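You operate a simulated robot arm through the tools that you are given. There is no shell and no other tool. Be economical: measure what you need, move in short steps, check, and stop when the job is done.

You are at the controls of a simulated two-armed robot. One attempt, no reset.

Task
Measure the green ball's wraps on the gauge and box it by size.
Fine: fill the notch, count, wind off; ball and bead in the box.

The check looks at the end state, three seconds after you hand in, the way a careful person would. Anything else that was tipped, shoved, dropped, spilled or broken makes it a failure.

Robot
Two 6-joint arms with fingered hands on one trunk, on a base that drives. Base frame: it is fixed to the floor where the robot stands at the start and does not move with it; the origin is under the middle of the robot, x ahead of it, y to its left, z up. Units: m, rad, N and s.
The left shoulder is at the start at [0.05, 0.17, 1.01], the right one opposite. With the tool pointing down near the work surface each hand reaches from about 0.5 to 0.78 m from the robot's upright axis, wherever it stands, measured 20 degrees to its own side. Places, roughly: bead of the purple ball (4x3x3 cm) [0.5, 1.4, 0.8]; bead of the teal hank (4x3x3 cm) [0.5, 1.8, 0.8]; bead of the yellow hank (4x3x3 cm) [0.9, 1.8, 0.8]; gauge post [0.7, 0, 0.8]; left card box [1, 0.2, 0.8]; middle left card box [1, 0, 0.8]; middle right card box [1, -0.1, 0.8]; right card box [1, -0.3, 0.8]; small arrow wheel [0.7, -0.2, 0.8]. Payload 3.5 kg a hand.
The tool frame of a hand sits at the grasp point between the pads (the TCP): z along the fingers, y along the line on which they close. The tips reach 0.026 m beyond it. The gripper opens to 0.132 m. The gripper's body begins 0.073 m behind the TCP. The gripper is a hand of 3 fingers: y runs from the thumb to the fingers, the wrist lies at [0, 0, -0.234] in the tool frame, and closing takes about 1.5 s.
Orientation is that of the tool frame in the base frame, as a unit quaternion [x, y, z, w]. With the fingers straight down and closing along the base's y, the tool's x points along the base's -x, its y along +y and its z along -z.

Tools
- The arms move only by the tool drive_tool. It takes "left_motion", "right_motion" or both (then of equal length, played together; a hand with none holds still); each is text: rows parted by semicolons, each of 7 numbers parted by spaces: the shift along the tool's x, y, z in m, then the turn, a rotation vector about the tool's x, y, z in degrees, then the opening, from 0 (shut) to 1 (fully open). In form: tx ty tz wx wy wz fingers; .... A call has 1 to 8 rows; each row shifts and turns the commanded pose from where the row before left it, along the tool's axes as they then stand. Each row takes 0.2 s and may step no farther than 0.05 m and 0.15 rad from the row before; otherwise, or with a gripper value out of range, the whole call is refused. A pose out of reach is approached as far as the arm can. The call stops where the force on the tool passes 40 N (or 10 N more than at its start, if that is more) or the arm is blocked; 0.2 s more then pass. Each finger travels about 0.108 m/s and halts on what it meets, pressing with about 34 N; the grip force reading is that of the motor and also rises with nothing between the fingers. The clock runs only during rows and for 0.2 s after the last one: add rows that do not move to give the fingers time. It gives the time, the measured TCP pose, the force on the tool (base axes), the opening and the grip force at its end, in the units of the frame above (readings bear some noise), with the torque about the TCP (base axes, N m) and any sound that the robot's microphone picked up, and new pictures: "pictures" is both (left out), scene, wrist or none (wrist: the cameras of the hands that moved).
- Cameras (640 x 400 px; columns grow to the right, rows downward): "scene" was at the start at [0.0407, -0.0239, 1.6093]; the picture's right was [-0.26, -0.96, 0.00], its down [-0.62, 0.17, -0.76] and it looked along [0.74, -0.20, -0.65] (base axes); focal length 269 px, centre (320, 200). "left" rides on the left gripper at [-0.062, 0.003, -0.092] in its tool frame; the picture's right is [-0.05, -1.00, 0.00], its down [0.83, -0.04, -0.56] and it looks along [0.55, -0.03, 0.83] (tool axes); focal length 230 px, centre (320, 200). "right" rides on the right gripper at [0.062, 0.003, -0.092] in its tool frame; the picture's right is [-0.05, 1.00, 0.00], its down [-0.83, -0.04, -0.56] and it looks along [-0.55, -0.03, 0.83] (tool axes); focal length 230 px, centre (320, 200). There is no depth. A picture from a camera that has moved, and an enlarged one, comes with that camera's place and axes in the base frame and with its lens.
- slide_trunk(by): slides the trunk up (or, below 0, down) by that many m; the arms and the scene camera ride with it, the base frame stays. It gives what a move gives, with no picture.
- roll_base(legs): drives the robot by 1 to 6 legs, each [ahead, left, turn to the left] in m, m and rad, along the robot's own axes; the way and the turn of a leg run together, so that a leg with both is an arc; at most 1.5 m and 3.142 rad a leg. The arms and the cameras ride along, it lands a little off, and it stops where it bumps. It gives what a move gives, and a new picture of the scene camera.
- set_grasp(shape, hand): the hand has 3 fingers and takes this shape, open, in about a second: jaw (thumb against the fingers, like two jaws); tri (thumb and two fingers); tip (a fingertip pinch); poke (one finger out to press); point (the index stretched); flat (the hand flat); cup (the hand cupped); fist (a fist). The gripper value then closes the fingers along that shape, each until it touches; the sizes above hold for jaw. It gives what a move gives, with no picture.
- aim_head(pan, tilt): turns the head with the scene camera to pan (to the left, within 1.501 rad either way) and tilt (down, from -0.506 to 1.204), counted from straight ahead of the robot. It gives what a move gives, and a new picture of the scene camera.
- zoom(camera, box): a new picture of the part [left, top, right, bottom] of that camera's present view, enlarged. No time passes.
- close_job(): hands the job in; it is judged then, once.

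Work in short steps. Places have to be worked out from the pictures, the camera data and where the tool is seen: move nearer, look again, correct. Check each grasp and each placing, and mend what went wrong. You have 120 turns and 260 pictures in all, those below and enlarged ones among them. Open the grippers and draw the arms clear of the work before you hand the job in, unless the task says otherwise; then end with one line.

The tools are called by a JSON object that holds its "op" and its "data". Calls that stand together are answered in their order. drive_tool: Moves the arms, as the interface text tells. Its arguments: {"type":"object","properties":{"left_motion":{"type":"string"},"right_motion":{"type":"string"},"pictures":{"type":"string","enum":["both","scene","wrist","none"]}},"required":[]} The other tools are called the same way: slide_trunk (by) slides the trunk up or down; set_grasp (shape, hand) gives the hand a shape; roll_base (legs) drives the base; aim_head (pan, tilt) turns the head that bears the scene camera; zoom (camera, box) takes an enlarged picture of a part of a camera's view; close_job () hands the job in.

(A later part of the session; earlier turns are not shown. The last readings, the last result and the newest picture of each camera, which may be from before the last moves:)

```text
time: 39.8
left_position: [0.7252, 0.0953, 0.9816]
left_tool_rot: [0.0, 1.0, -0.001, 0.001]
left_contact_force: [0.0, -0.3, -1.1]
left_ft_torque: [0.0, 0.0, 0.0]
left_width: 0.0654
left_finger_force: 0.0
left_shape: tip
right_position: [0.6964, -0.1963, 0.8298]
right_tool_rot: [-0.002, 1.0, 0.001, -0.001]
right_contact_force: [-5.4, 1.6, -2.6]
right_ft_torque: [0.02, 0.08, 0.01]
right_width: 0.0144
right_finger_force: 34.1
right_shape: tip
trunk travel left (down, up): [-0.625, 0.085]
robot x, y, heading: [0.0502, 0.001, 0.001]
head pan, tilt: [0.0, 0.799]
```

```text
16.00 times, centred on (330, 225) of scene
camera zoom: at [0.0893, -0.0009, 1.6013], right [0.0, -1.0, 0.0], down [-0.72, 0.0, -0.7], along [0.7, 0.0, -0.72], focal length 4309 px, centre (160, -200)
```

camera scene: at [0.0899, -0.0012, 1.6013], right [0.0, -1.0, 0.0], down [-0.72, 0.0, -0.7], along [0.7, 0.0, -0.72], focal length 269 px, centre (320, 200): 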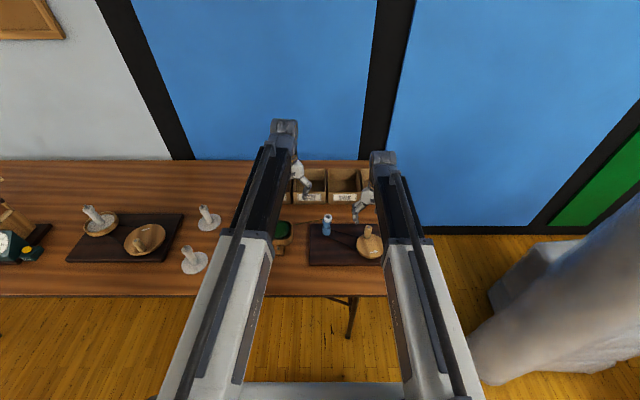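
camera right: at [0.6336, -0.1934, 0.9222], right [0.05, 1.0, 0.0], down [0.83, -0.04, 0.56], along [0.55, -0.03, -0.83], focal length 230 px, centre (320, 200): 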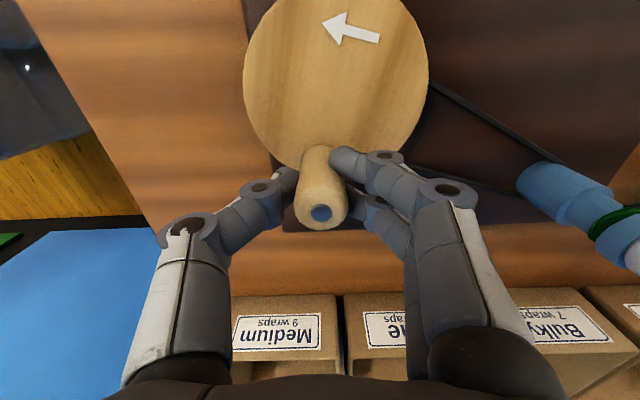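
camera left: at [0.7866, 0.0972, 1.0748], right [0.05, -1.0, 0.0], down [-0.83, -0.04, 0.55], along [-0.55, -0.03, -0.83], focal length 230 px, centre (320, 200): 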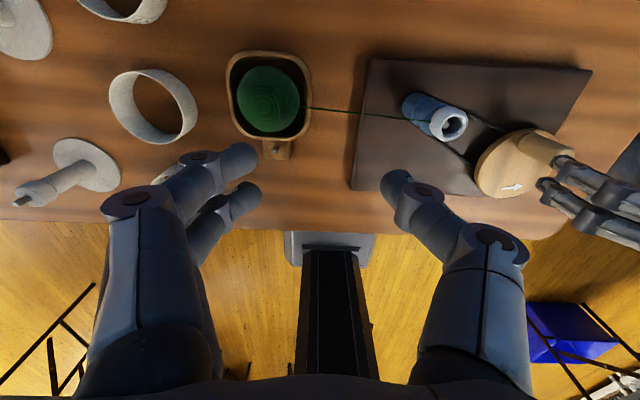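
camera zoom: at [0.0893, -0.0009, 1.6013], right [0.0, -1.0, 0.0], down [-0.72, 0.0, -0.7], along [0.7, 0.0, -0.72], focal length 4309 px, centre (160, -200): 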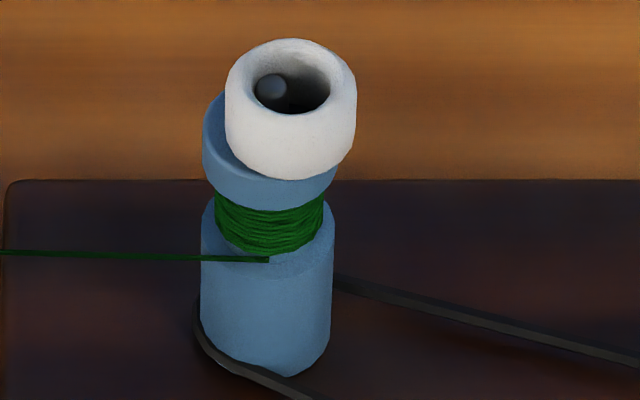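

Nearly full. I zoom heavily to count the strands.

{"op": "zoom", "data": {"camera": "right", "box": [582, 190, 632, 240]}}

{"op": "zoom", "data": {"camera": "right", "box": [582, 200, 612, 242]}}

{"op": "zoom", "data": {"camera": "right", "box": [605, 185, 635, 215]}}

```text
8.00 times, centred on (607, 215) of right
camera zoom: at [0.6335, -0.1937, 0.9225], right [0.05, 1.0, 0.0], down [0.83, -0.04, 0.55], along [0.55, -0.03, -0.83], focal length 1841 px, centre (-1976, 80)
```

zoom: 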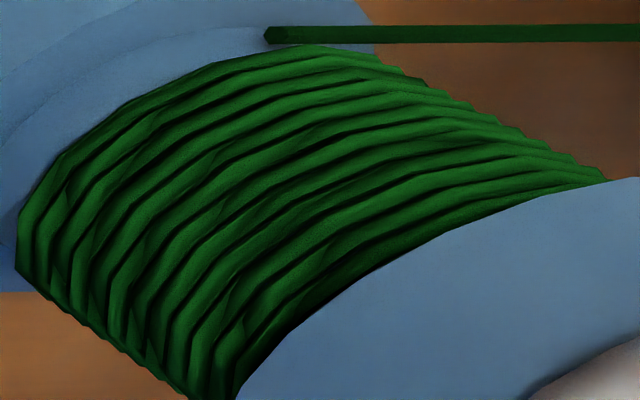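

```text
9.52 times, centred on (597, 221) of right
camera zoom: at [0.6335, -0.1937, 0.9225], right [0.05, 1.0, 0.0], down [0.83, -0.04, 0.55], along [0.55, -0.03, -0.83], focal length 2191 px, centre (-2318, 0)
```

zoom: 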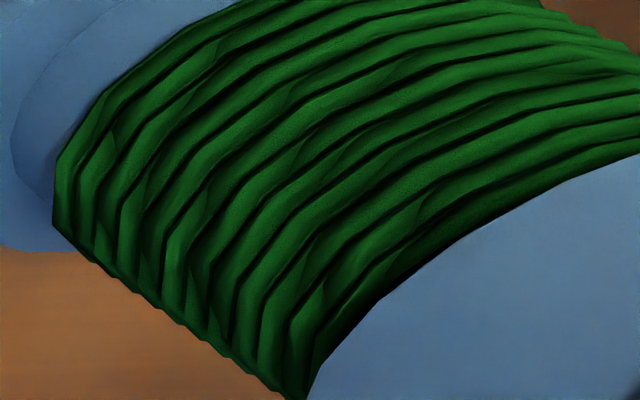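

```text
13.33 times, centred on (620, 200) of right
camera zoom: at [0.6335, -0.1937, 0.9225], right [0.05, 1.0, 0.0], down [0.83, -0.04, 0.55], along [0.55, -0.03, -0.83], focal length 3068 px, centre (-3680, 200)
```

zoom: 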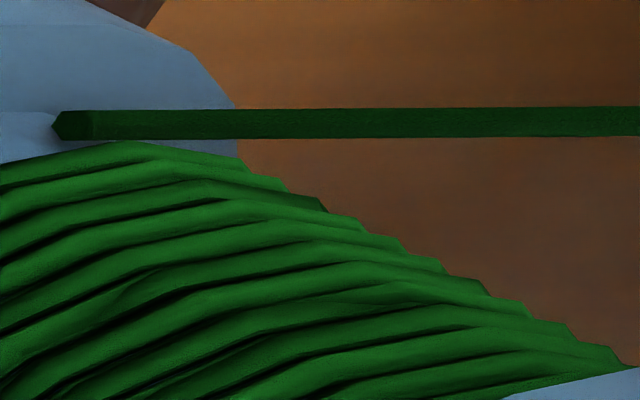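

About 11–12 strands counted, with a sliver of the notch left. I continue by another half turn and then check from the scene.

{"op": "drive_tool", "data": {"right_motion": "-0.0022 0.0147 0 0 0 0 0.1;0.0035 0.0144 0 0 0 0 0.1;0.0088 0.012 0 0 0 0 0.1;0.0127 0.0077 0 0 0 0 0.1;0.0147 0.0022 0 0 0 0 0.1;0.0144 -0.0035 0 0 0 0 0.1;0.012 -0.0088 0 0 0 0 0.1;0.0077 -0.0127 0 0 0 0 0.1", "pictures": "none"}}

{"op": "zoom", "data": {"camera": "scene", "box": [320, 215, 340, 235]}}

{"op": "zoom", "data": {"camera": "left", "box": [390, 70, 480, 160]}}

```text
time: 41.6
left_position: [0.7245, 0.0936, 0.9817]
left_tool_rot: [0.001, 1.0, 0.0, 0.001]
left_contact_force: [-0.2, -0.1, 0.4]
left_ft_torque: [-0.03, -0.04, 0.01]
left_width: 0.0654
left_finger_force: 0.1
left_shape: tip
right_position: [0.6241, -0.1717, 0.8292]
right_tool_rot: [0.0, 1.0, 0.0, -0.001]
right_contact_force: [-0.1, -0.5, -6.3]
right_ft_torque: [0.05, 0.05, 0.02]
right_width: 0.0143
right_finger_force: 33.8
right_shape: tip
trunk travel left (down, up): [-0.625, 0.085]
robot x, y, heading: [0.0484, 0.0018, 0.002]
head pan, tilt: [0.0, 0.799]
```

```text
16.00 times, centred on (330, 225) of scene
camera zoom: at [0.0901, -0.0016, 1.6013], right [0.0, -1.0, 0.0], down [-0.72, 0.0, -0.7], along [0.7, 0.0, -0.72], focal length 4309 px, centre (160, -200)
```

zoom: 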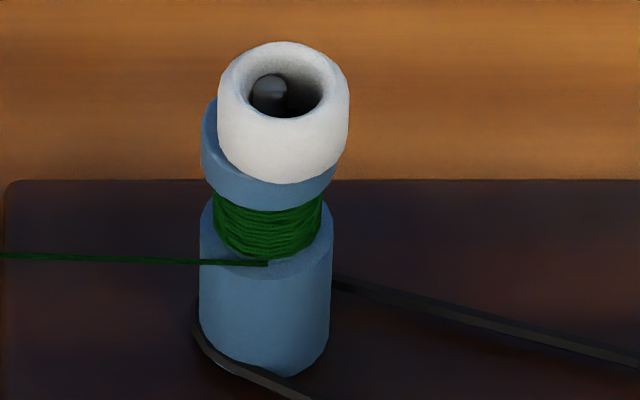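

```text
4.44 times, centred on (435, 115) of left
camera zoom: at [0.7867, 0.0969, 1.0746], right [0.05, -1.0, 0.0], down [-0.83, -0.04, 0.55], along [-0.55, -0.03, -0.83], focal length 1022 px, centre (-191, 578)
```

zoom: 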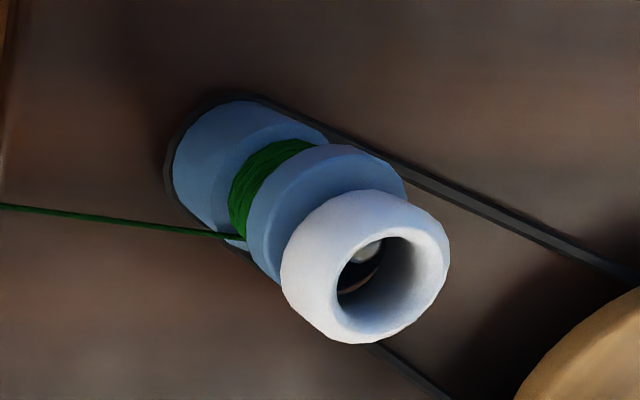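

The band now nearly reaches the lower flange. One more half turn and view from the right camera.

{"op": "drive_tool", "data": {"right_motion": "0.0022 -0.0147 0 0 0 0 0.1;-0.0035 -0.0144 0 0 0 0 0.1;-0.0088 -0.012 0 0 0 0 0.1;-0.0127 -0.0077 0 0 0 0 0.1;-0.0147 -0.0022 0 0 0 0 0.1;-0.0144 0.0035 0 0 0 0 0.1;-0.012 0.0088 0 0 0 0 0.1;-0.0077 0.0127 0 0 0 0 0.1", "pictures": "none"}}

{"op": "zoom", "data": {"camera": "right", "box": [570, 170, 640, 240]}}

{"op": "zoom", "data": {"camera": "right", "box": [605, 180, 635, 210]}}

{"op": "zoom", "data": {"camera": "scene", "box": [320, 215, 340, 235]}}

```text
time: 43.4
left_position: [0.7241, 0.0945, 0.9823]
left_tool_rot: [0.0, 1.0, -0.001, 0.001]
left_contact_force: [-0.3, -0.1, 0.1]
left_ft_torque: [0.0, 0.03, -0.01]
left_width: 0.0657
left_finger_force: 0.1
left_shape: tip
right_position: [0.6947, -0.1962, 0.8286]
right_tool_rot: [0.0, 1.0, 0.0, -0.001]
right_contact_force: [-1.0, 1.2, -0.3]
right_ft_torque: [0.06, 0.04, -0.03]
right_width: 0.0141
right_finger_force: 34.8
right_shape: tip
trunk travel left (down, up): [-0.625, 0.085]
robot x, y, heading: [0.0458, 0.0002, 0.002]
head pan, tilt: [0.0, 0.799]
```

```text
5.71 times, centred on (605, 205) of right
camera zoom: at [0.6331, -0.194, 0.9225], right [0.05, 1.0, 0.0], down [0.83, -0.04, 0.55], along [0.55, -0.03, -0.83], focal length 1315 px, centre (-1309, 171)
```

zoom: 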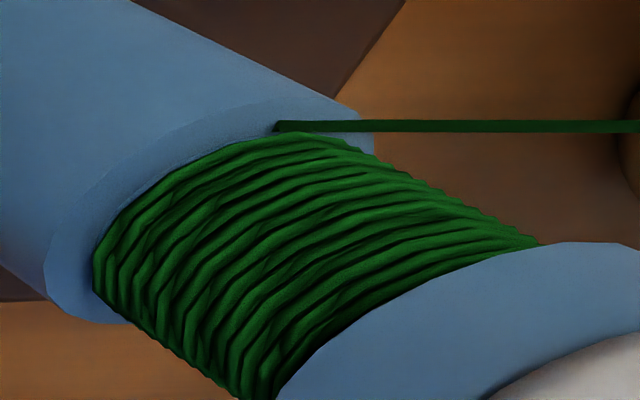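

```text
13.33 times, centred on (620, 195) of right
camera zoom: at [0.6331, -0.194, 0.9225], right [0.05, 1.0, 0.0], down [0.83, -0.04, 0.55], along [0.55, -0.03, -0.83], focal length 3068 px, centre (-3680, 267)
```

zoom: 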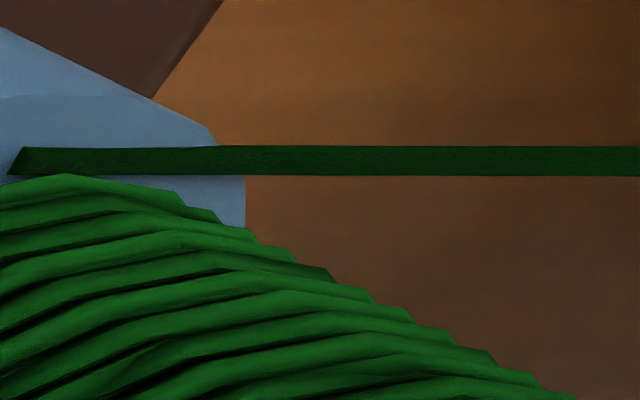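

```text
16.00 times, centred on (330, 225) of scene
camera zoom: at [0.0895, -0.0011, 1.6013], right [0.0, -1.0, 0.0], down [-0.72, 0.0, -0.7], along [0.7, 0.0, -0.72], focal length 4309 px, centre (160, -200)
```

zoom: 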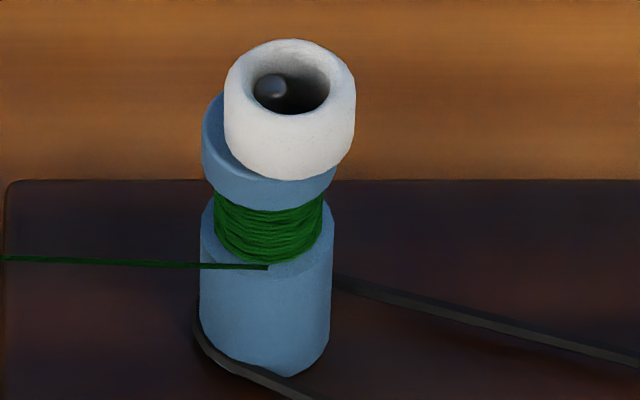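

The band now reaches the lower flange. 7.91 crank turns × 2 = 15.8 post turns; ~13 strands visible plus ~2 hidden below the top flange (as seen at the start) → 16 wraps = Fine. I add 45° to complete the 16th wrap and check.

{"op": "drive_tool", "data": {"right_motion": "-0.0022 0.0147 0 0 0 0 0.1;0.0035 0.0144 0 0 0 0 0.1;0 0 0 0 0 0 0.1", "pictures": "none"}}

{"op": "zoom", "data": {"camera": "right", "box": [540, 180, 640, 280]}}

{"op": "zoom", "data": {"camera": "scene", "box": [320, 215, 340, 235]}}

```text
time: 44.2
left_position: [0.7244, 0.0932, 0.9816]
left_tool_rot: [0.0, 1.0, 0.0, 0.0]
left_contact_force: [-0.3, 0.0, 0.4]
left_ft_torque: [-0.03, 0.01, 0.01]
left_width: 0.0654
left_finger_force: 0.1
left_shape: tip
right_position: [0.6929, -0.1693, 0.8288]
right_tool_rot: [0.0, 1.0, 0.0, -0.001]
right_contact_force: [-8.5, -3.7, -0.2]
right_ft_torque: [-0.04, 0.14, -0.01]
right_width: 0.0145
right_finger_force: 34.1
right_shape: tip
trunk travel left (down, up): [-0.625, 0.085]
robot x, y, heading: [0.0464, 0.0015, -0.003]
head pan, tilt: [0.0, 0.799]
```

```text
4.00 times, centred on (590, 230) of right
camera zoom: at [0.6309, -0.1667, 0.9225], right [0.05, 1.0, 0.0], down [0.83, -0.04, 0.55], along [0.55, -0.03, -0.83], focal length 920 px, centre (-760, 80)
```

zoom: 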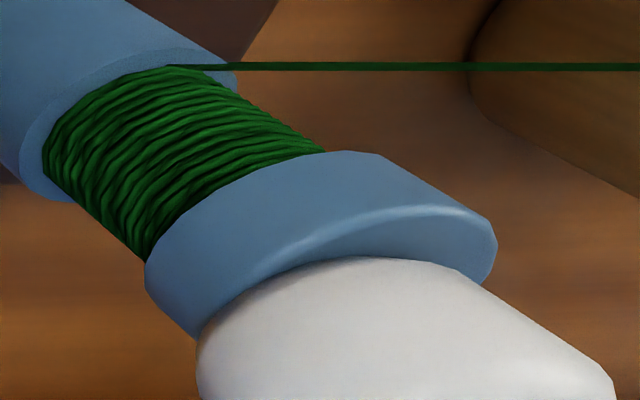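

```text
16.00 times, centred on (330, 225) of scene
camera zoom: at [0.0888, -0.0019, 1.6013], right [0.0, -1.0, 0.0], down [-0.72, 0.0, -0.7], along [0.7, 0.0, -0.72], focal length 4309 px, centre (160, -200)
```

zoom: 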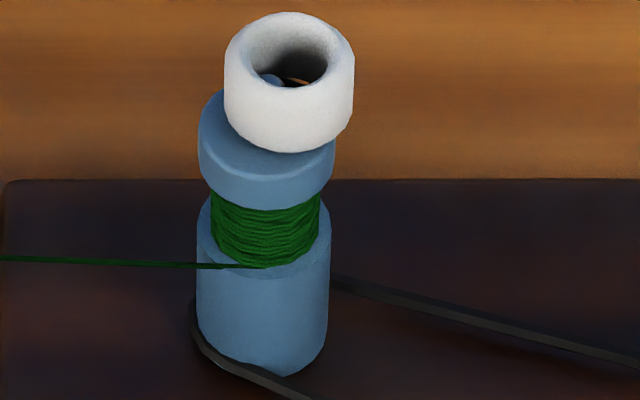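

Notch full, 16 wraps → Fine. Now wind off clockwise, one full turn per call, checking after the first.

{"op": "drive_tool", "data": {"right_motion": "-0.0013 -0.0291 0 0 0 0 0.1;0.0197 -0.0214 0 0 0 0 0.1;0.0291 -0.0013 0 0 0 0 0.1;0.0214 0.0197 0 0 0 0 0.1;0.0013 0.0291 0 0 0 0 0.1;-0.0197 0.0214 0 0 0 0 0.1;-0.0291 0.0013 0 0 0 0 0.1;-0.0214 -0.0197 0 0 0 0 0.1", "pictures": "none"}}

{"op": "zoom", "data": {"camera": "scene", "box": [270, 200, 350, 250]}}

```text
time: 46.0
left_position: [0.7232, 0.0934, 0.9819]
left_tool_rot: [0.0, 1.0, 0.0, 0.001]
left_contact_force: [-0.4, 0.5, 0.5]
left_ft_torque: [0.05, -0.03, -0.01]
left_width: 0.0654
left_finger_force: 0.0
left_shape: tip
right_position: [0.6929, -0.1705, 0.8289]
right_tool_rot: [0.001, 1.0, 0.001, -0.001]
right_contact_force: [-9.4, -4.9, -5.3]
right_ft_torque: [-0.06, 0.16, -0.01]
right_width: 0.0141
right_finger_force: 33.7
right_shape: tip
trunk travel left (down, up): [-0.625, 0.085]
robot x, y, heading: [0.0531, 0.003, 0.0]
head pan, tilt: [0.0, 0.799]
```

```text
8.00 times, centred on (310, 225) of scene
camera zoom: at [0.0888, -0.0026, 1.6013], right [0.0, -1.0, 0.0], down [-0.72, 0.0, -0.7], along [0.7, 0.0, -0.72], focal length 2154 px, centre (400, 0)
```

zoom: 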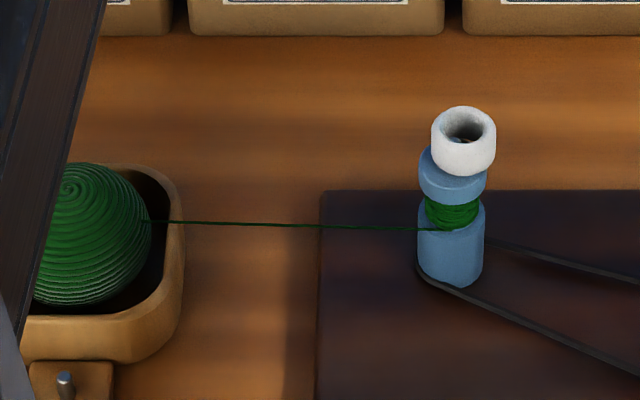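

Winding off works; yarn returns neatly. Continue.

{"op": "drive_tool", "data": {"right_motion": "-0.0013 -0.0291 0 0 0 0 0.1;0.0197 -0.0214 0 0 0 0 0.1;0.0291 -0.0013 0 0 0 0 0.1;0.0214 0.0197 0 0 0 0 0.1;0.0013 0.0291 0 0 0 0 0.1;-0.0197 0.0214 0 0 0 0 0.1;-0.0291 0.0013 0 0 0 0 0.1;-0.0214 -0.0197 0 0 0 0 0.1", "pictures": "none"}}

{"op": "drive_tool", "data": {"right_motion": "-0.0013 -0.0291 0 0 0 0 0.1;0.0197 -0.0214 0 0 0 0 0.1;0.0291 -0.0013 0 0 0 0 0.1;0.0214 0.0197 0 0 0 0 0.1;0.0013 0.0291 0 0 0 0 0.1;-0.0197 0.0214 0 0 0 0 0.1;-0.0291 0.0013 0 0 0 0 0.1;-0.0214 -0.0197 0 0 0 0 0.1", "pictures": "none"}}

{"op": "drive_tool", "data": {"right_motion": "-0.0013 -0.0291 0 0 0 0 0.1;0.0197 -0.0214 0 0 0 0 0.1;0.0291 -0.0013 0 0 0 0 0.1;0.0214 0.0197 0 0 0 0 0.1;0.0013 0.0291 0 0 0 0 0.1;-0.0197 0.0214 0 0 0 0 0.1;-0.0291 0.0013 0 0 0 0 0.1;-0.0214 -0.0197 0 0 0 0 0.1", "pictures": "wrist"}}

{"op": "zoom", "data": {"camera": "right", "box": [540, 180, 640, 280]}}

```text
time: 47.8
left_position: [0.724, 0.0933, 0.9817]
left_tool_rot: [0.0, 1.0, 0.0, 0.001]
left_contact_force: [-0.5, 0.0, 0.8]
left_ft_torque: [0.01, -0.02, -0.02]
left_width: 0.0654
left_finger_force: 0.0
left_shape: tip
right_position: [0.6931, -0.1699, 0.8291]
right_tool_rot: [0.001, 1.0, 0.0, -0.001]
right_contact_force: [-5.9, -4.4, -1.5]
right_ft_torque: [-0.02, 0.15, -0.02]
right_width: 0.0143
right_finger_force: 34.5
right_shape: tip
trunk travel left (down, up): [-0.625, 0.085]
robot x, y, heading: [0.0524, 0.0014, 0.005]
head pan, tilt: [0.0, 0.799]
```

```text
time: 49.6
left_position: [0.7243, 0.0931, 0.9825]
left_tool_rot: [0.0, 1.0, 0.0, 0.001]
left_contact_force: [0.8, -0.7, 0.2]
left_ft_torque: [0.0, -0.05, 0.01]
left_width: 0.0656
left_finger_force: 0.1
left_shape: tip
right_position: [0.6935, -0.1695, 0.8285]
right_tool_rot: [0.001, 1.0, 0.0, -0.002]
right_contact_force: [-12.5, -6.1, -5.2]
right_ft_torque: [-0.09, 0.21, -0.05]
right_width: 0.0142
right_finger_force: 34.2
right_shape: tip
trunk travel left (down, up): [-0.625, 0.085]
robot x, y, heading: [0.052, 0.0013, 0.001]
head pan, tilt: [0.0, 0.799]
```

```text
time: 51.4
left_position: [0.7246, 0.0937, 0.9824]
left_tool_rot: [0.0, 1.0, -0.001, 0.0]
left_contact_force: [0.0, -0.1, 0.1]
left_ft_torque: [-0.01, -0.02, 0.03]
left_width: 0.0654
left_finger_force: 0.0
left_shape: tip
right_position: [0.6931, -0.1697, 0.8301]
right_tool_rot: [0.001, 1.0, 0.0, -0.001]
right_contact_force: [-9.1, -4.3, -2.8]
right_ft_torque: [-0.03, 0.13, 0.01]
right_width: 0.0148
right_finger_force: 34.1
right_shape: tip
trunk travel left (down, up): [-0.625, 0.085]
robot x, y, heading: [0.0507, 0.0022, 0.001]
head pan, tilt: [0.0, 0.799]
camera right: at [0.6307, -0.1677, 0.9226], right [0.05, 1.0, 0.0], down [0.83, -0.04, 0.55], along [0.55, -0.03, -0.83], focal length 230 px, centre (320, 200)
```

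right: 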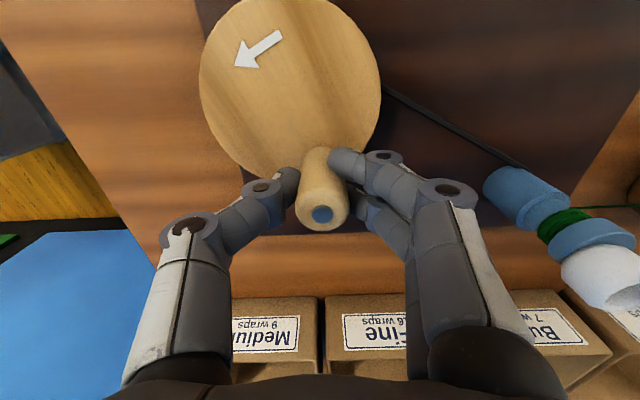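

```text
4.00 times, centred on (590, 230) of right
camera zoom: at [0.6307, -0.1677, 0.9226], right [0.05, 1.0, 0.0], down [0.83, -0.04, 0.55], along [0.55, -0.03, -0.83], focal length 920 px, centre (-760, 80)
```

zoom: 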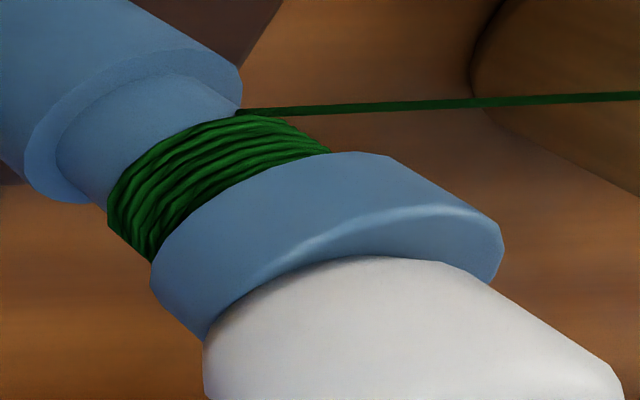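

Half the wraps are off after four turns (8 left), consistent with 16. Four more turns.

{"op": "drive_tool", "data": {"right_motion": "-0.0013 -0.0291 0 0 0 0 0.1;0.0197 -0.0214 0 0 0 0 0.1;0.0291 -0.0013 0 0 0 0 0.1;0.0214 0.0197 0 0 0 0 0.1;0.0013 0.0291 0 0 0 0 0.1;-0.0197 0.0214 0 0 0 0 0.1;-0.0291 0.0013 0 0 0 0 0.1;-0.0214 -0.0197 0 0 0 0 0.1", "pictures": "none"}}

{"op": "drive_tool", "data": {"right_motion": "-0.0013 -0.0291 0 0 0 0 0.1;0.0197 -0.0214 0 0 0 0 0.1;0.0291 -0.0013 0 0 0 0 0.1;0.0214 0.0197 0 0 0 0 0.1;0.0013 0.0291 0 0 0 0 0.1;-0.0197 0.0214 0 0 0 0 0.1;-0.0291 0.0013 0 0 0 0 0.1;-0.0214 -0.0197 0 0 0 0 0.1", "pictures": "none"}}

{"op": "drive_tool", "data": {"right_motion": "-0.0013 -0.0291 0 0 0 0 0.1;0.0197 -0.0214 0 0 0 0 0.1;0.0291 -0.0013 0 0 0 0 0.1;0.0214 0.0197 0 0 0 0 0.1;0.0013 0.0291 0 0 0 0 0.1;-0.0197 0.0214 0 0 0 0 0.1;-0.0291 0.0013 0 0 0 0 0.1;-0.0214 -0.0197 0 0 0 0 0.1", "pictures": "none"}}

{"op": "zoom", "data": {"camera": "right", "box": [540, 180, 640, 280]}}

{"op": "zoom", "data": {"camera": "scene", "box": [310, 205, 350, 240]}}

```text
time: 53.2
left_position: [0.7231, 0.0921, 0.9827]
left_tool_rot: [0.0, 1.0, -0.001, 0.002]
left_contact_force: [1.0, -0.5, -0.3]
left_ft_torque: [0.02, 0.02, -0.01]
left_width: 0.0654
left_finger_force: 0.0
left_shape: tip
right_position: [0.6937, -0.1707, 0.8299]
right_tool_rot: [0.001, 1.0, 0.0, 0.0]
right_contact_force: [-12.0, -5.3, -1.5]
right_ft_torque: [-0.08, 0.22, -0.02]
right_width: 0.0141
right_finger_force: 33.9
right_shape: tip
trunk travel left (down, up): [-0.625, 0.085]
robot x, y, heading: [0.0477, 0.0005, -0.001]
head pan, tilt: [0.0, 0.799]
```

```text
time: 55.0
left_position: [0.7236, 0.0937, 0.9839]
left_tool_rot: [0.0, 1.0, 0.0, 0.002]
left_contact_force: [0.7, 0.5, 0.1]
left_ft_torque: [-0.01, 0.01, 0.01]
left_width: 0.0654
left_finger_force: 0.0
left_shape: tip
right_position: [0.6922, -0.1702, 0.8294]
right_tool_rot: [0.001, 1.0, 0.0, -0.001]
right_contact_force: [-12.6, -5.8, 2.2]
right_ft_torque: [-0.05, 0.2, 0.01]
right_width: 0.0145
right_finger_force: 34.2
right_shape: tip
trunk travel left (down, up): [-0.625, 0.085]
robot x, y, heading: [0.0503, -0.0001, 0.002]
head pan, tilt: [0.0, 0.799]
```

```text
time: 56.8
left_position: [0.7247, 0.0931, 0.9824]
left_tool_rot: [-0.001, 1.0, 0.0, 0.002]
left_contact_force: [0.4, -0.4, 0.4]
left_ft_torque: [0.02, 0.01, -0.01]
left_width: 0.0654
left_finger_force: 0.1
left_shape: tip
right_position: [0.692, -0.1707, 0.8306]
right_tool_rot: [0.001, 1.0, 0.0, -0.001]
right_contact_force: [-8.8, -4.6, 0.2]
right_ft_torque: [0.01, 0.17, -0.02]
right_width: 0.0146
right_finger_force: 33.8
right_shape: tip
trunk travel left (down, up): [-0.625, 0.085]
robot x, y, heading: [0.0506, -0.0042, -0.002]
head pan, tilt: [0.0, 0.799]
```

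```text
4.00 times, centred on (590, 230) of right
camera zoom: at [0.63, -0.1673, 0.9225], right [0.05, 1.0, 0.0], down [0.83, -0.04, 0.55], along [0.55, -0.03, -0.83], focal length 920 px, centre (-760, 80)
```

zoom: 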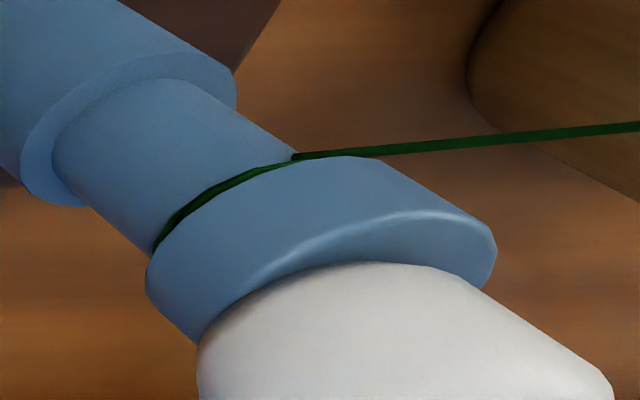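

```text
11.43 times, centred on (330, 222) of scene
camera zoom: at [0.0883, -0.0024, 1.6013], right [0.0, -1.0, 0.0], down [-0.72, 0.0, -0.7], along [0.7, 0.0, -0.72], focal length 3078 px, centre (206, -57)
```

zoom: 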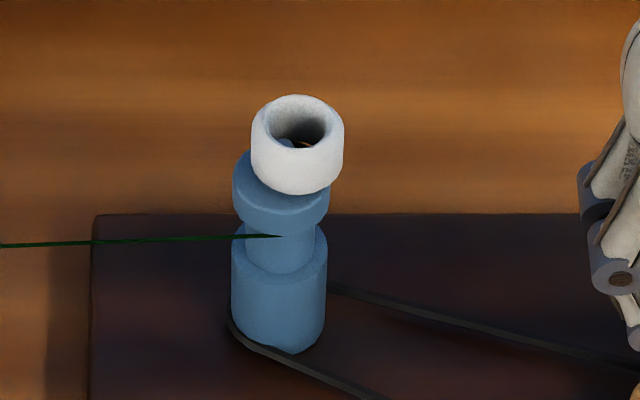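

One more turn plus the small remainder back to the starting angle.

{"op": "drive_tool", "data": {"right_motion": "-0.0013 -0.0291 0 0 0 0 0.1;0.0197 -0.0214 0 0 0 0 0.1;0.0291 -0.0013 0 0 0 0 0.1;0.0214 0.0197 0 0 0 0 0.1;0.0013 0.0291 0 0 0 0 0.1;-0.0197 0.0214 0 0 0 0 0.1;-0.0291 0.0013 0 0 0 0 0.1;-0.0214 -0.0197 0 0 0 0 0.1", "pictures": "none"}}

{"op": "drive_tool", "data": {"right_motion": "-0.0028 -0.0085 0 0 0 0 0.1;0 0 0 0 0 0 0.1", "pictures": "wrist"}}

{"op": "zoom", "data": {"camera": "right", "box": [540, 160, 640, 260]}}

{"op": "zoom", "data": {"camera": "left", "box": [390, 70, 510, 170]}}

{"op": "zoom", "data": {"camera": "scene", "box": [310, 205, 350, 240]}}

```text
time: 58.6
left_position: [0.7236, 0.0939, 0.9824]
left_tool_rot: [0.0, 1.0, 0.0, 0.002]
left_contact_force: [-0.3, 0.2, -0.3]
left_ft_torque: [0.02, -0.04, -0.02]
left_width: 0.0655
left_finger_force: 0.0
left_shape: tip
right_position: [0.692, -0.1701, 0.83]
right_tool_rot: [0.001, 1.0, 0.0, -0.002]
right_contact_force: [-14.9, -8.0, 0.4]
right_ft_torque: [-0.11, 0.27, 0.01]
right_width: 0.0148
right_finger_force: 33.8
right_shape: tip
trunk travel left (down, up): [-0.625, 0.085]
robot x, y, heading: [0.0476, 0.0027, -0.005]
head pan, tilt: [0.0, 0.799]
```

```text
time: 59.2
left_position: [0.7234, 0.0939, 0.9821]
left_tool_rot: [0.0, 1.0, 0.0, 0.001]
left_contact_force: [0.2, -0.4, 0.5]
left_ft_torque: [0.01, 0.01, -0.04]
left_width: 0.0653
left_finger_force: 0.0
left_shape: tip
right_position: [0.6942, -0.1777, 0.8295]
right_tool_rot: [0.0, 1.0, 0.0, -0.002]
right_contact_force: [-21.4, -5.6, -4.4]
right_ft_torque: [-0.07, 0.4, 0.03]
right_width: 0.0149
right_finger_force: 34.0
right_shape: tip
trunk travel left (down, up): [-0.625, 0.085]
robot x, y, heading: [0.0477, -0.0008, -0.003]
head pan, tilt: [0.0, 0.799]
camera right: at [0.6328, -0.1745, 0.9226], right [0.05, 1.0, 0.0], down [0.83, -0.04, 0.55], along [0.55, -0.03, -0.83], focal length 230 px, centre (320, 200)
```

right: 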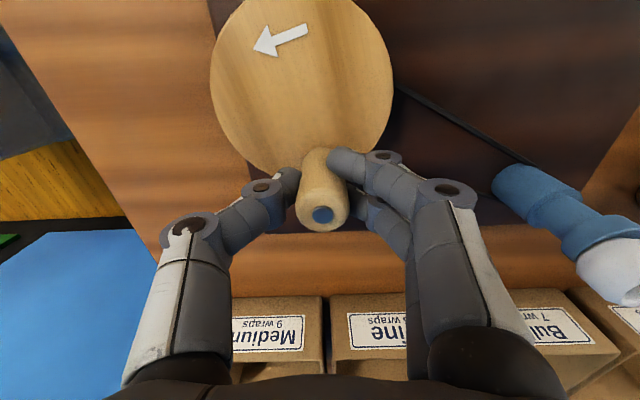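

```text
4.00 times, centred on (590, 210) of right
camera zoom: at [0.6328, -0.1745, 0.9226], right [0.05, 1.0, 0.0], down [0.83, -0.04, 0.55], along [0.55, -0.03, -0.83], focal length 920 px, centre (-760, 160)
```

zoom: 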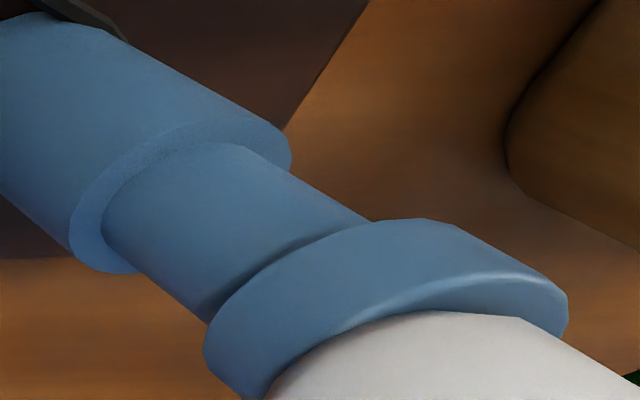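

```text
4.00 times, centred on (450, 120) of left
camera zoom: at [0.7852, 0.0963, 1.0756], right [0.05, -1.0, 0.0], down [-0.83, -0.04, 0.55], along [-0.55, -0.03, -0.83], focal length 920 px, centre (-200, 520)
```

zoom: 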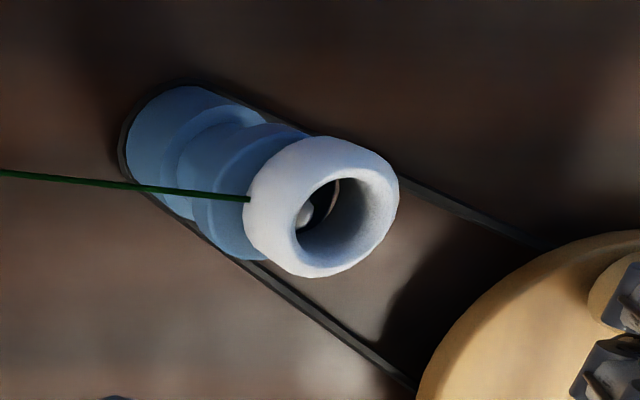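

```text
11.43 times, centred on (330, 222) of scene
camera zoom: at [0.0877, -0.0022, 1.6013], right [0.0, -1.0, 0.0], down [-0.72, 0.0, -0.7], along [0.7, 0.0, -0.72], focal length 3078 px, centre (206, -57)
```

zoom: 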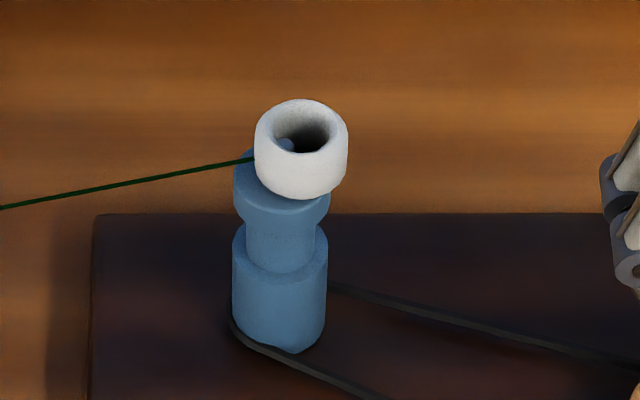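

The yarn is fully wound off. Release the handle, lift the right hand.

{"op": "drive_tool", "data": {"right_motion": "-0.001 0 0 0 0 0 0.3;0 0 0 0 0 0 0.5;0 0 0 0 0 0 0.5;0 0 -0.03 0 0 0 0.5;0 0 -0.04 0 0 0 0.5;0 0 -0.04 0 0 0 0.5", "pictures": "wrist"}}

{"op": "aim_head", "data": {"pan": -0.3, "tilt": 1.15}}

```text
time: 60.6
left_position: [0.7247, 0.0939, 0.9816]
left_tool_rot: [0.0, 1.0, 0.0, 0.001]
left_contact_force: [-0.3, -0.3, 0.5]
left_ft_torque: [0.02, -0.01, 0.01]
left_width: 0.0652
left_finger_force: 0.0
left_shape: tip
right_position: [0.6965, -0.1764, 0.9408]
right_tool_rot: [0.0, 1.0, 0.0, 0.0]
right_contact_force: [0.4, 0.0, 0.1]
right_ft_torque: [-0.01, 0.03, 0.03]
right_width: 0.0654
right_finger_force: 0.1
right_shape: tip
trunk travel left (down, up): [-0.625, 0.085]
robot x, y, heading: [0.0494, 0.0035, 0.002]
head pan, tilt: [0.0, 0.799]
camera right: at [0.6351, -0.1739, 1.0329], right [0.05, 1.0, 0.0], down [0.83, -0.04, 0.56], along [0.55, -0.03, -0.83], focal length 230 px, centre (320, 200)
```

right: 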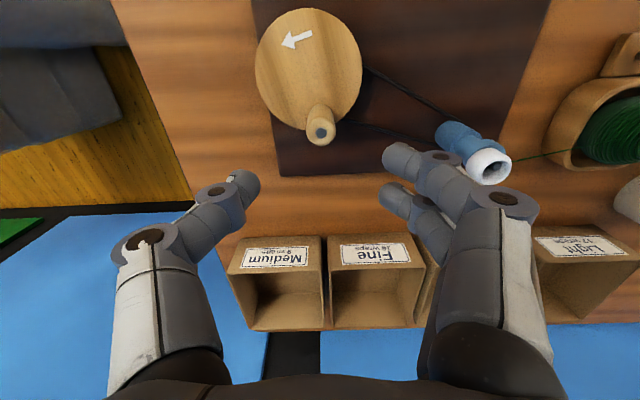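

```text
time: 61.4
left_position: [0.7259, 0.094, 0.9816]
left_tool_rot: [-0.001, 1.0, -0.001, 0.001]
left_contact_force: [-0.9, 1.2, -0.7]
left_ft_torque: [0.02, -0.01, 0.01]
left_width: 0.0653
left_finger_force: 0.1
left_shape: tip
right_position: [0.6975, -0.1759, 0.9403]
right_tool_rot: [0.0, 1.0, 0.0, 0.001]
right_contact_force: [-0.6, 0.5, 0.9]
right_ft_torque: [0.0, 0.0, 0.01]
right_width: 0.0655
right_finger_force: 0.1
right_shape: tip
trunk travel left (down, up): [-0.625, 0.085]
robot x, y, heading: [0.0509, 0.0008, -0.005]
head pan, tilt: [-0.3, 1.15]
camera scene: at [0.066, -0.0191, 1.5765], right [-0.3, -0.96, 0.0], down [-0.87, 0.27, -0.41], along [0.39, -0.12, -0.91], focal length 269 px, centre (320, 200)
```

scene: 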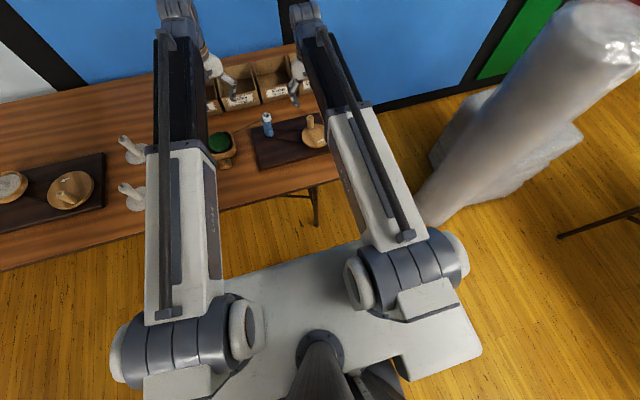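

A table leg stands near (0.59,-0.155); base front is at ≈0.34, so 13 cm ahead is safe. Fine box opening spans x≈0.915–1.08, y≈-0.11, rim z≈0.80.

{"op": "roll_base", "data": {"legs": [[0.13, 0, 0]]}}

{"op": "aim_head", "data": {"pan": -0.05, "tilt": 0.85}}

```text
time: 62.7
left_position: [0.8569, 0.0937, 0.9808]
left_tool_rot: [0.0, 1.0, 0.0, 0.001]
left_contact_force: [0.1, 0.2, -0.3]
left_ft_torque: [0.03, 0.03, -0.04]
left_width: 0.0653
left_finger_force: 0.0
left_shape: tip
right_position: [0.8291, -0.1776, 0.9392]
right_tool_rot: [0.001, 1.0, -0.001, -0.001]
right_contact_force: [0.7, -0.2, -0.5]
right_ft_torque: [-0.04, -0.01, 0.0]
right_width: 0.0654
right_finger_force: 0.1
right_shape: tip
trunk travel left (down, up): [-0.625, 0.085]
robot x, y, heading: [0.1764, -0.0025, -0.001]
head pan, tilt: [-0.3, 1.15]
camera scene: at [0.198, -0.0192, 1.5764], right [-0.3, -0.95, 0.0], down [-0.87, 0.27, -0.41], along [0.39, -0.12, -0.91], focal length 269 px, centre (320, 200)
```

scene: 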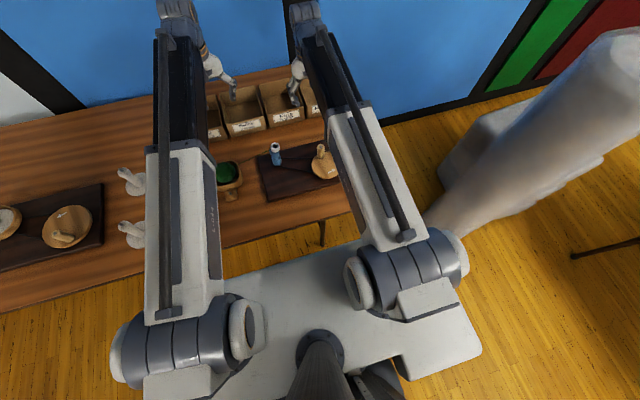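

```text
time: 63.5
left_position: [0.856, 0.0924, 0.9816]
left_tool_rot: [0.002, 1.0, 0.0, 0.001]
left_contact_force: [0.1, 0.1, -0.8]
left_ft_torque: [0.04, 0.0, -0.05]
left_width: 0.0651
left_finger_force: 0.1
left_shape: tip
right_position: [0.8284, -0.1775, 0.9396]
right_tool_rot: [0.001, 1.0, 0.0, 0.0]
right_contact_force: [0.1, -0.2, -0.1]
right_ft_torque: [-0.02, -0.03, 0.01]
right_width: 0.0656
right_finger_force: 0.0
right_shape: tip
trunk travel left (down, up): [-0.625, 0.085]
robot x, y, heading: [0.181, 0.0037, -0.004]
head pan, tilt: [-0.051, 0.85]
camera scene: at [0.218, -0.0056, 1.5972], right [-0.05, -1.0, 0.0], down [-0.75, 0.04, -0.66], along [0.66, -0.03, -0.75], focal length 269 px, centre (320, 200)
```

scene: 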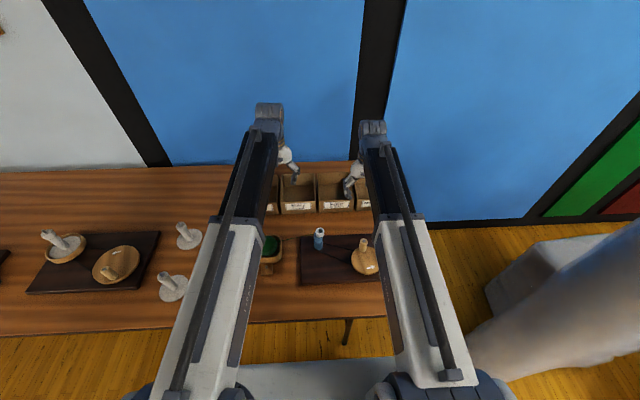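

Bring the right hand above the bead while the left moves outward above the ball side.

{"op": "drive_tool", "data": {"left_motion": "0.02 0.035 0 0 0 0 0.5;0.02 0.035 0 0 0 0 0.5;0.02 0.025 0 0 0 0 0.5;0.02 0.01 0 0 0 0 0.5;0.02 0.0 0 0 0 0 0.5", "right_motion": "0 0 -0.02 0 0 0 0.5;0.0235 0.038 0 0 0 0 0.5;0.0235 0.038 0 0 0 0 0.5;0.0235 0.038 0 0 0 0 0.5;0.0235 0.038 0 0 0 0 0.5", "pictures": "wrist"}}

{"op": "zoom", "data": {"camera": "right", "box": [260, 120, 400, 240]}}

{"op": "zoom", "data": {"camera": "scene", "box": [290, 210, 350, 260]}}

```text
time: 64.7
left_position: [0.7549, 0.1976, 0.9827]
left_tool_rot: [0.001, 1.0, 0.001, 0.001]
left_contact_force: [1.0, -0.1, 0.1]
left_ft_torque: [-0.02, -0.03, 0.03]
left_width: 0.0653
left_finger_force: 0.0
left_shape: tip
right_position: [0.7353, -0.0243, 0.9597]
right_tool_rot: [0.001, 1.0, 0.0, 0.0]
right_contact_force: [-0.9, -0.6, 0.4]
right_ft_torque: [0.03, 0.02, 0.0]
right_width: 0.0653
right_finger_force: 0.0
right_shape: tip
trunk travel left (down, up): [-0.625, 0.085]
robot x, y, heading: [0.1828, 0.0008, -0.001]
head pan, tilt: [-0.051, 0.85]
camera right: at [0.6721, -0.0218, 1.0525], right [0.05, 1.0, 0.0], down [0.83, -0.05, 0.56], along [0.55, -0.03, -0.83], focal length 230 px, centre (320, 200)
camera left: at [0.8167, 0.2002, 1.0751], right [0.05, -1.0, 0.0], down [-0.83, -0.04, 0.55], along [-0.55, -0.03, -0.83], focal length 230 px, centre (320, 200)
```

right: 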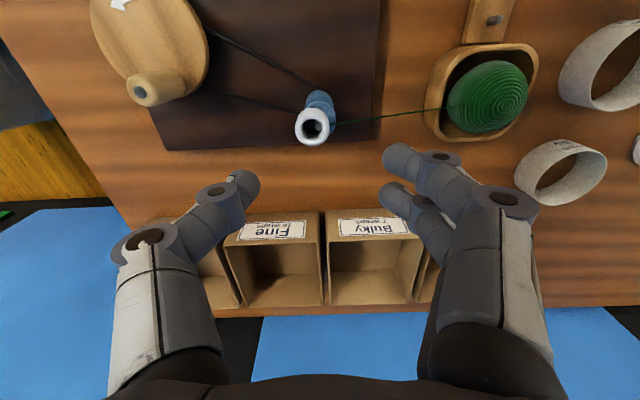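
left: 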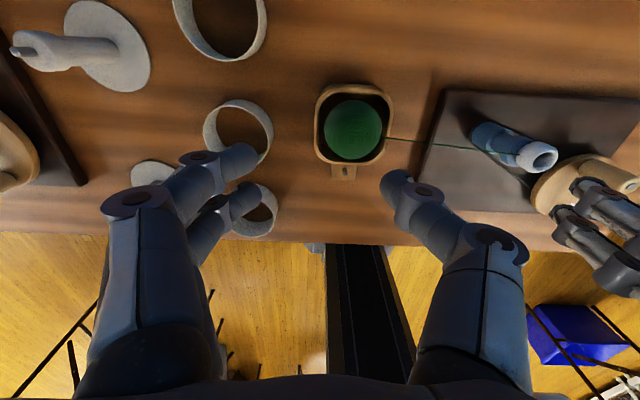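

```text
3.33 times, centred on (330, 180) of right
camera zoom: at [0.6721, -0.0218, 1.0525], right [0.05, 1.0, 0.0], down [0.83, -0.05, 0.56], along [0.55, -0.03, -0.83], focal length 767 px, centre (287, 267)
```

zoom: 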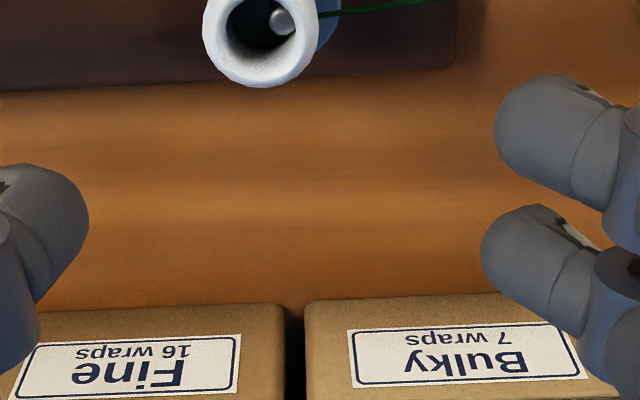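

```text
8.00 times, centred on (320, 235) of scene
camera zoom: at [0.2177, -0.0054, 1.5973], right [-0.05, -1.0, 0.0], down [-0.75, 0.04, -0.66], along [0.66, -0.03, -0.75], focal length 2154 px, centre (320, -80)
```

zoom: 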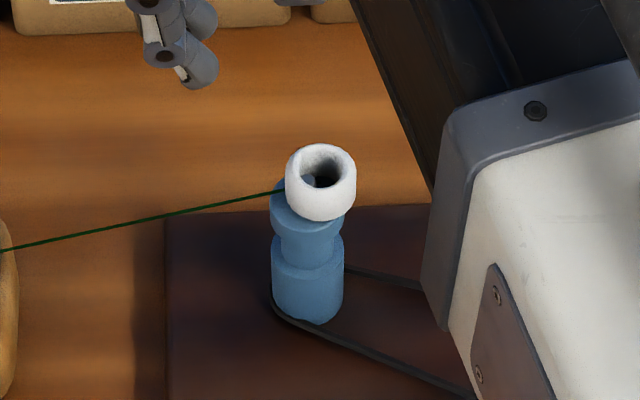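

Bead centre ≈ (0.727,-0.031), top ≈ 0.862. Descend around it.

{"op": "drive_tool", "data": {"right_motion": "0.008 -0.007 0.02 0 0 0 0.5;0 0 0.025 0 0 0 0.5;0 0 0.025 0 0 0 0.5;0 0 0.024 0 0 0 0.5", "pictures": "wrist"}}

```text
time: 65.7
left_position: [0.7555, 0.1962, 0.9821]
left_tool_rot: [0.001, 1.0, 0.0, 0.001]
left_contact_force: [-0.1, 0.7, -0.3]
left_ft_torque: [0.02, 0.04, 0.0]
left_width: 0.0654
left_finger_force: 0.1
left_shape: tip
right_position: [0.7269, -0.0314, 0.8657]
right_tool_rot: [0.0, 1.0, 0.0, 0.0]
right_contact_force: [-0.3, -0.2, 0.0]
right_ft_torque: [0.01, 0.01, 0.0]
right_width: 0.0657
right_finger_force: 0.1
right_shape: tip
trunk travel left (down, up): [-0.625, 0.085]
robot x, y, heading: [0.1839, 0.0001, -0.003]
head pan, tilt: [-0.051, 0.85]
camera right: at [0.6644, -0.0293, 0.9578], right [0.05, 1.0, 0.0], down [0.83, -0.04, 0.56], along [0.55, -0.03, -0.83], focal length 230 px, centre (320, 200)
```

right: 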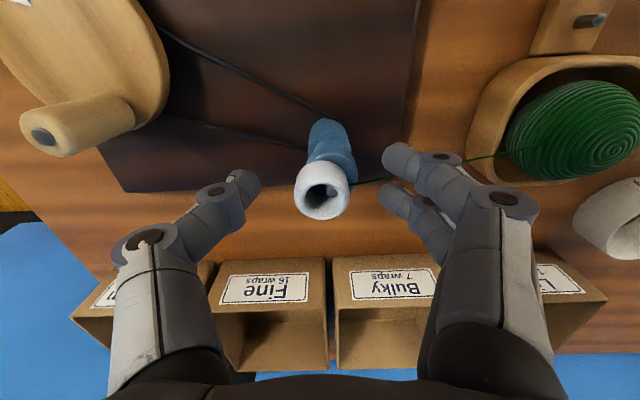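

Bead is centred between the fingers with the yarn passing between the two +y fingers. Close.

{"op": "drive_tool", "data": {"right_motion": "0 0 0 0 0 0 0.3;0 0 0 0 0 0 0.15;0 0 0 0 0 0 0.1;0 0 0 0 0 0 0.1;0 0 0 0 0 0 0.1", "pictures": "wrist"}}

```text
time: 66.9
left_position: [0.7568, 0.1961, 0.9813]
left_tool_rot: [0.001, 1.0, 0.0, 0.001]
left_contact_force: [-1.4, -0.2, -0.1]
left_ft_torque: [0.0, -0.04, -0.01]
left_width: 0.0653
left_finger_force: 0.0
left_shape: tip
right_position: [0.727, -0.0313, 0.8651]
right_tool_rot: [0.001, 1.0, -0.001, 0.0]
right_contact_force: [-0.4, 0.1, -0.2]
right_ft_torque: [0.04, 0.01, 0.02]
right_width: 0.0174
right_finger_force: 34.3
right_shape: tip
trunk travel left (down, up): [-0.625, 0.085]
robot x, y, heading: [0.1799, 0.0008, -0.005]
head pan, tilt: [-0.051, 0.85]
camera right: at [0.6643, -0.0293, 0.9582], right [0.05, 1.0, 0.0], down [0.83, -0.04, 0.56], along [0.55, -0.03, -0.83], focal length 230 px, centre (320, 200)
```

right: 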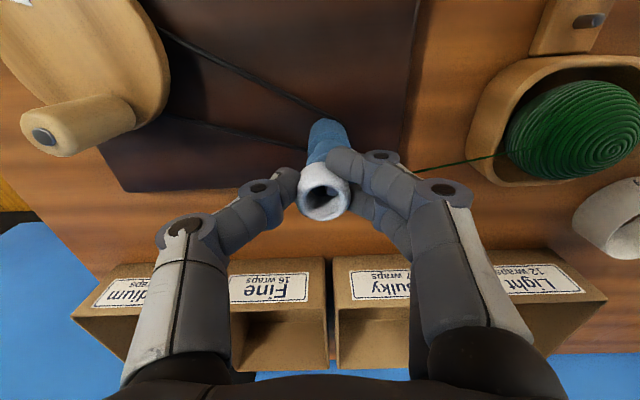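

Gripped. Lift straight off the pin.

{"op": "drive_tool", "data": {"right_motion": "0 0 -0.012 0 0 0 0.1;0 0 -0.02 0 0 0 0.1;0 0 -0.03 0 0 0 0.1", "pictures": "wrist"}}

```text
time: 67.7
left_position: [0.756, 0.1973, 0.9821]
left_tool_rot: [0.001, 1.0, 0.0, 0.001]
left_contact_force: [0.3, 0.5, -0.9]
left_ft_torque: [-0.02, 0.0, 0.01]
left_width: 0.0654
left_finger_force: 0.0
left_shape: tip
right_position: [0.7266, -0.0321, 0.9284]
right_tool_rot: [0.001, 1.0, 0.0, 0.0]
right_contact_force: [-0.6, -0.1, 1.3]
right_ft_torque: [0.0, 0.04, -0.02]
right_width: 0.0175
right_finger_force: 33.7
right_shape: tip
trunk travel left (down, up): [-0.625, 0.085]
robot x, y, heading: [0.1802, 0.0029, -0.003]
head pan, tilt: [-0.051, 0.85]
camera right: at [0.6644, -0.029, 1.0209], right [0.05, 1.0, 0.0], down [0.83, -0.04, 0.55], along [0.55, -0.03, -0.83], focal length 230 px, centre (320, 200)
```

right: 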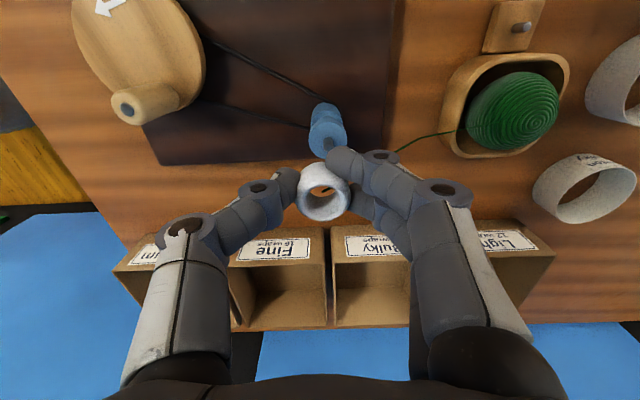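

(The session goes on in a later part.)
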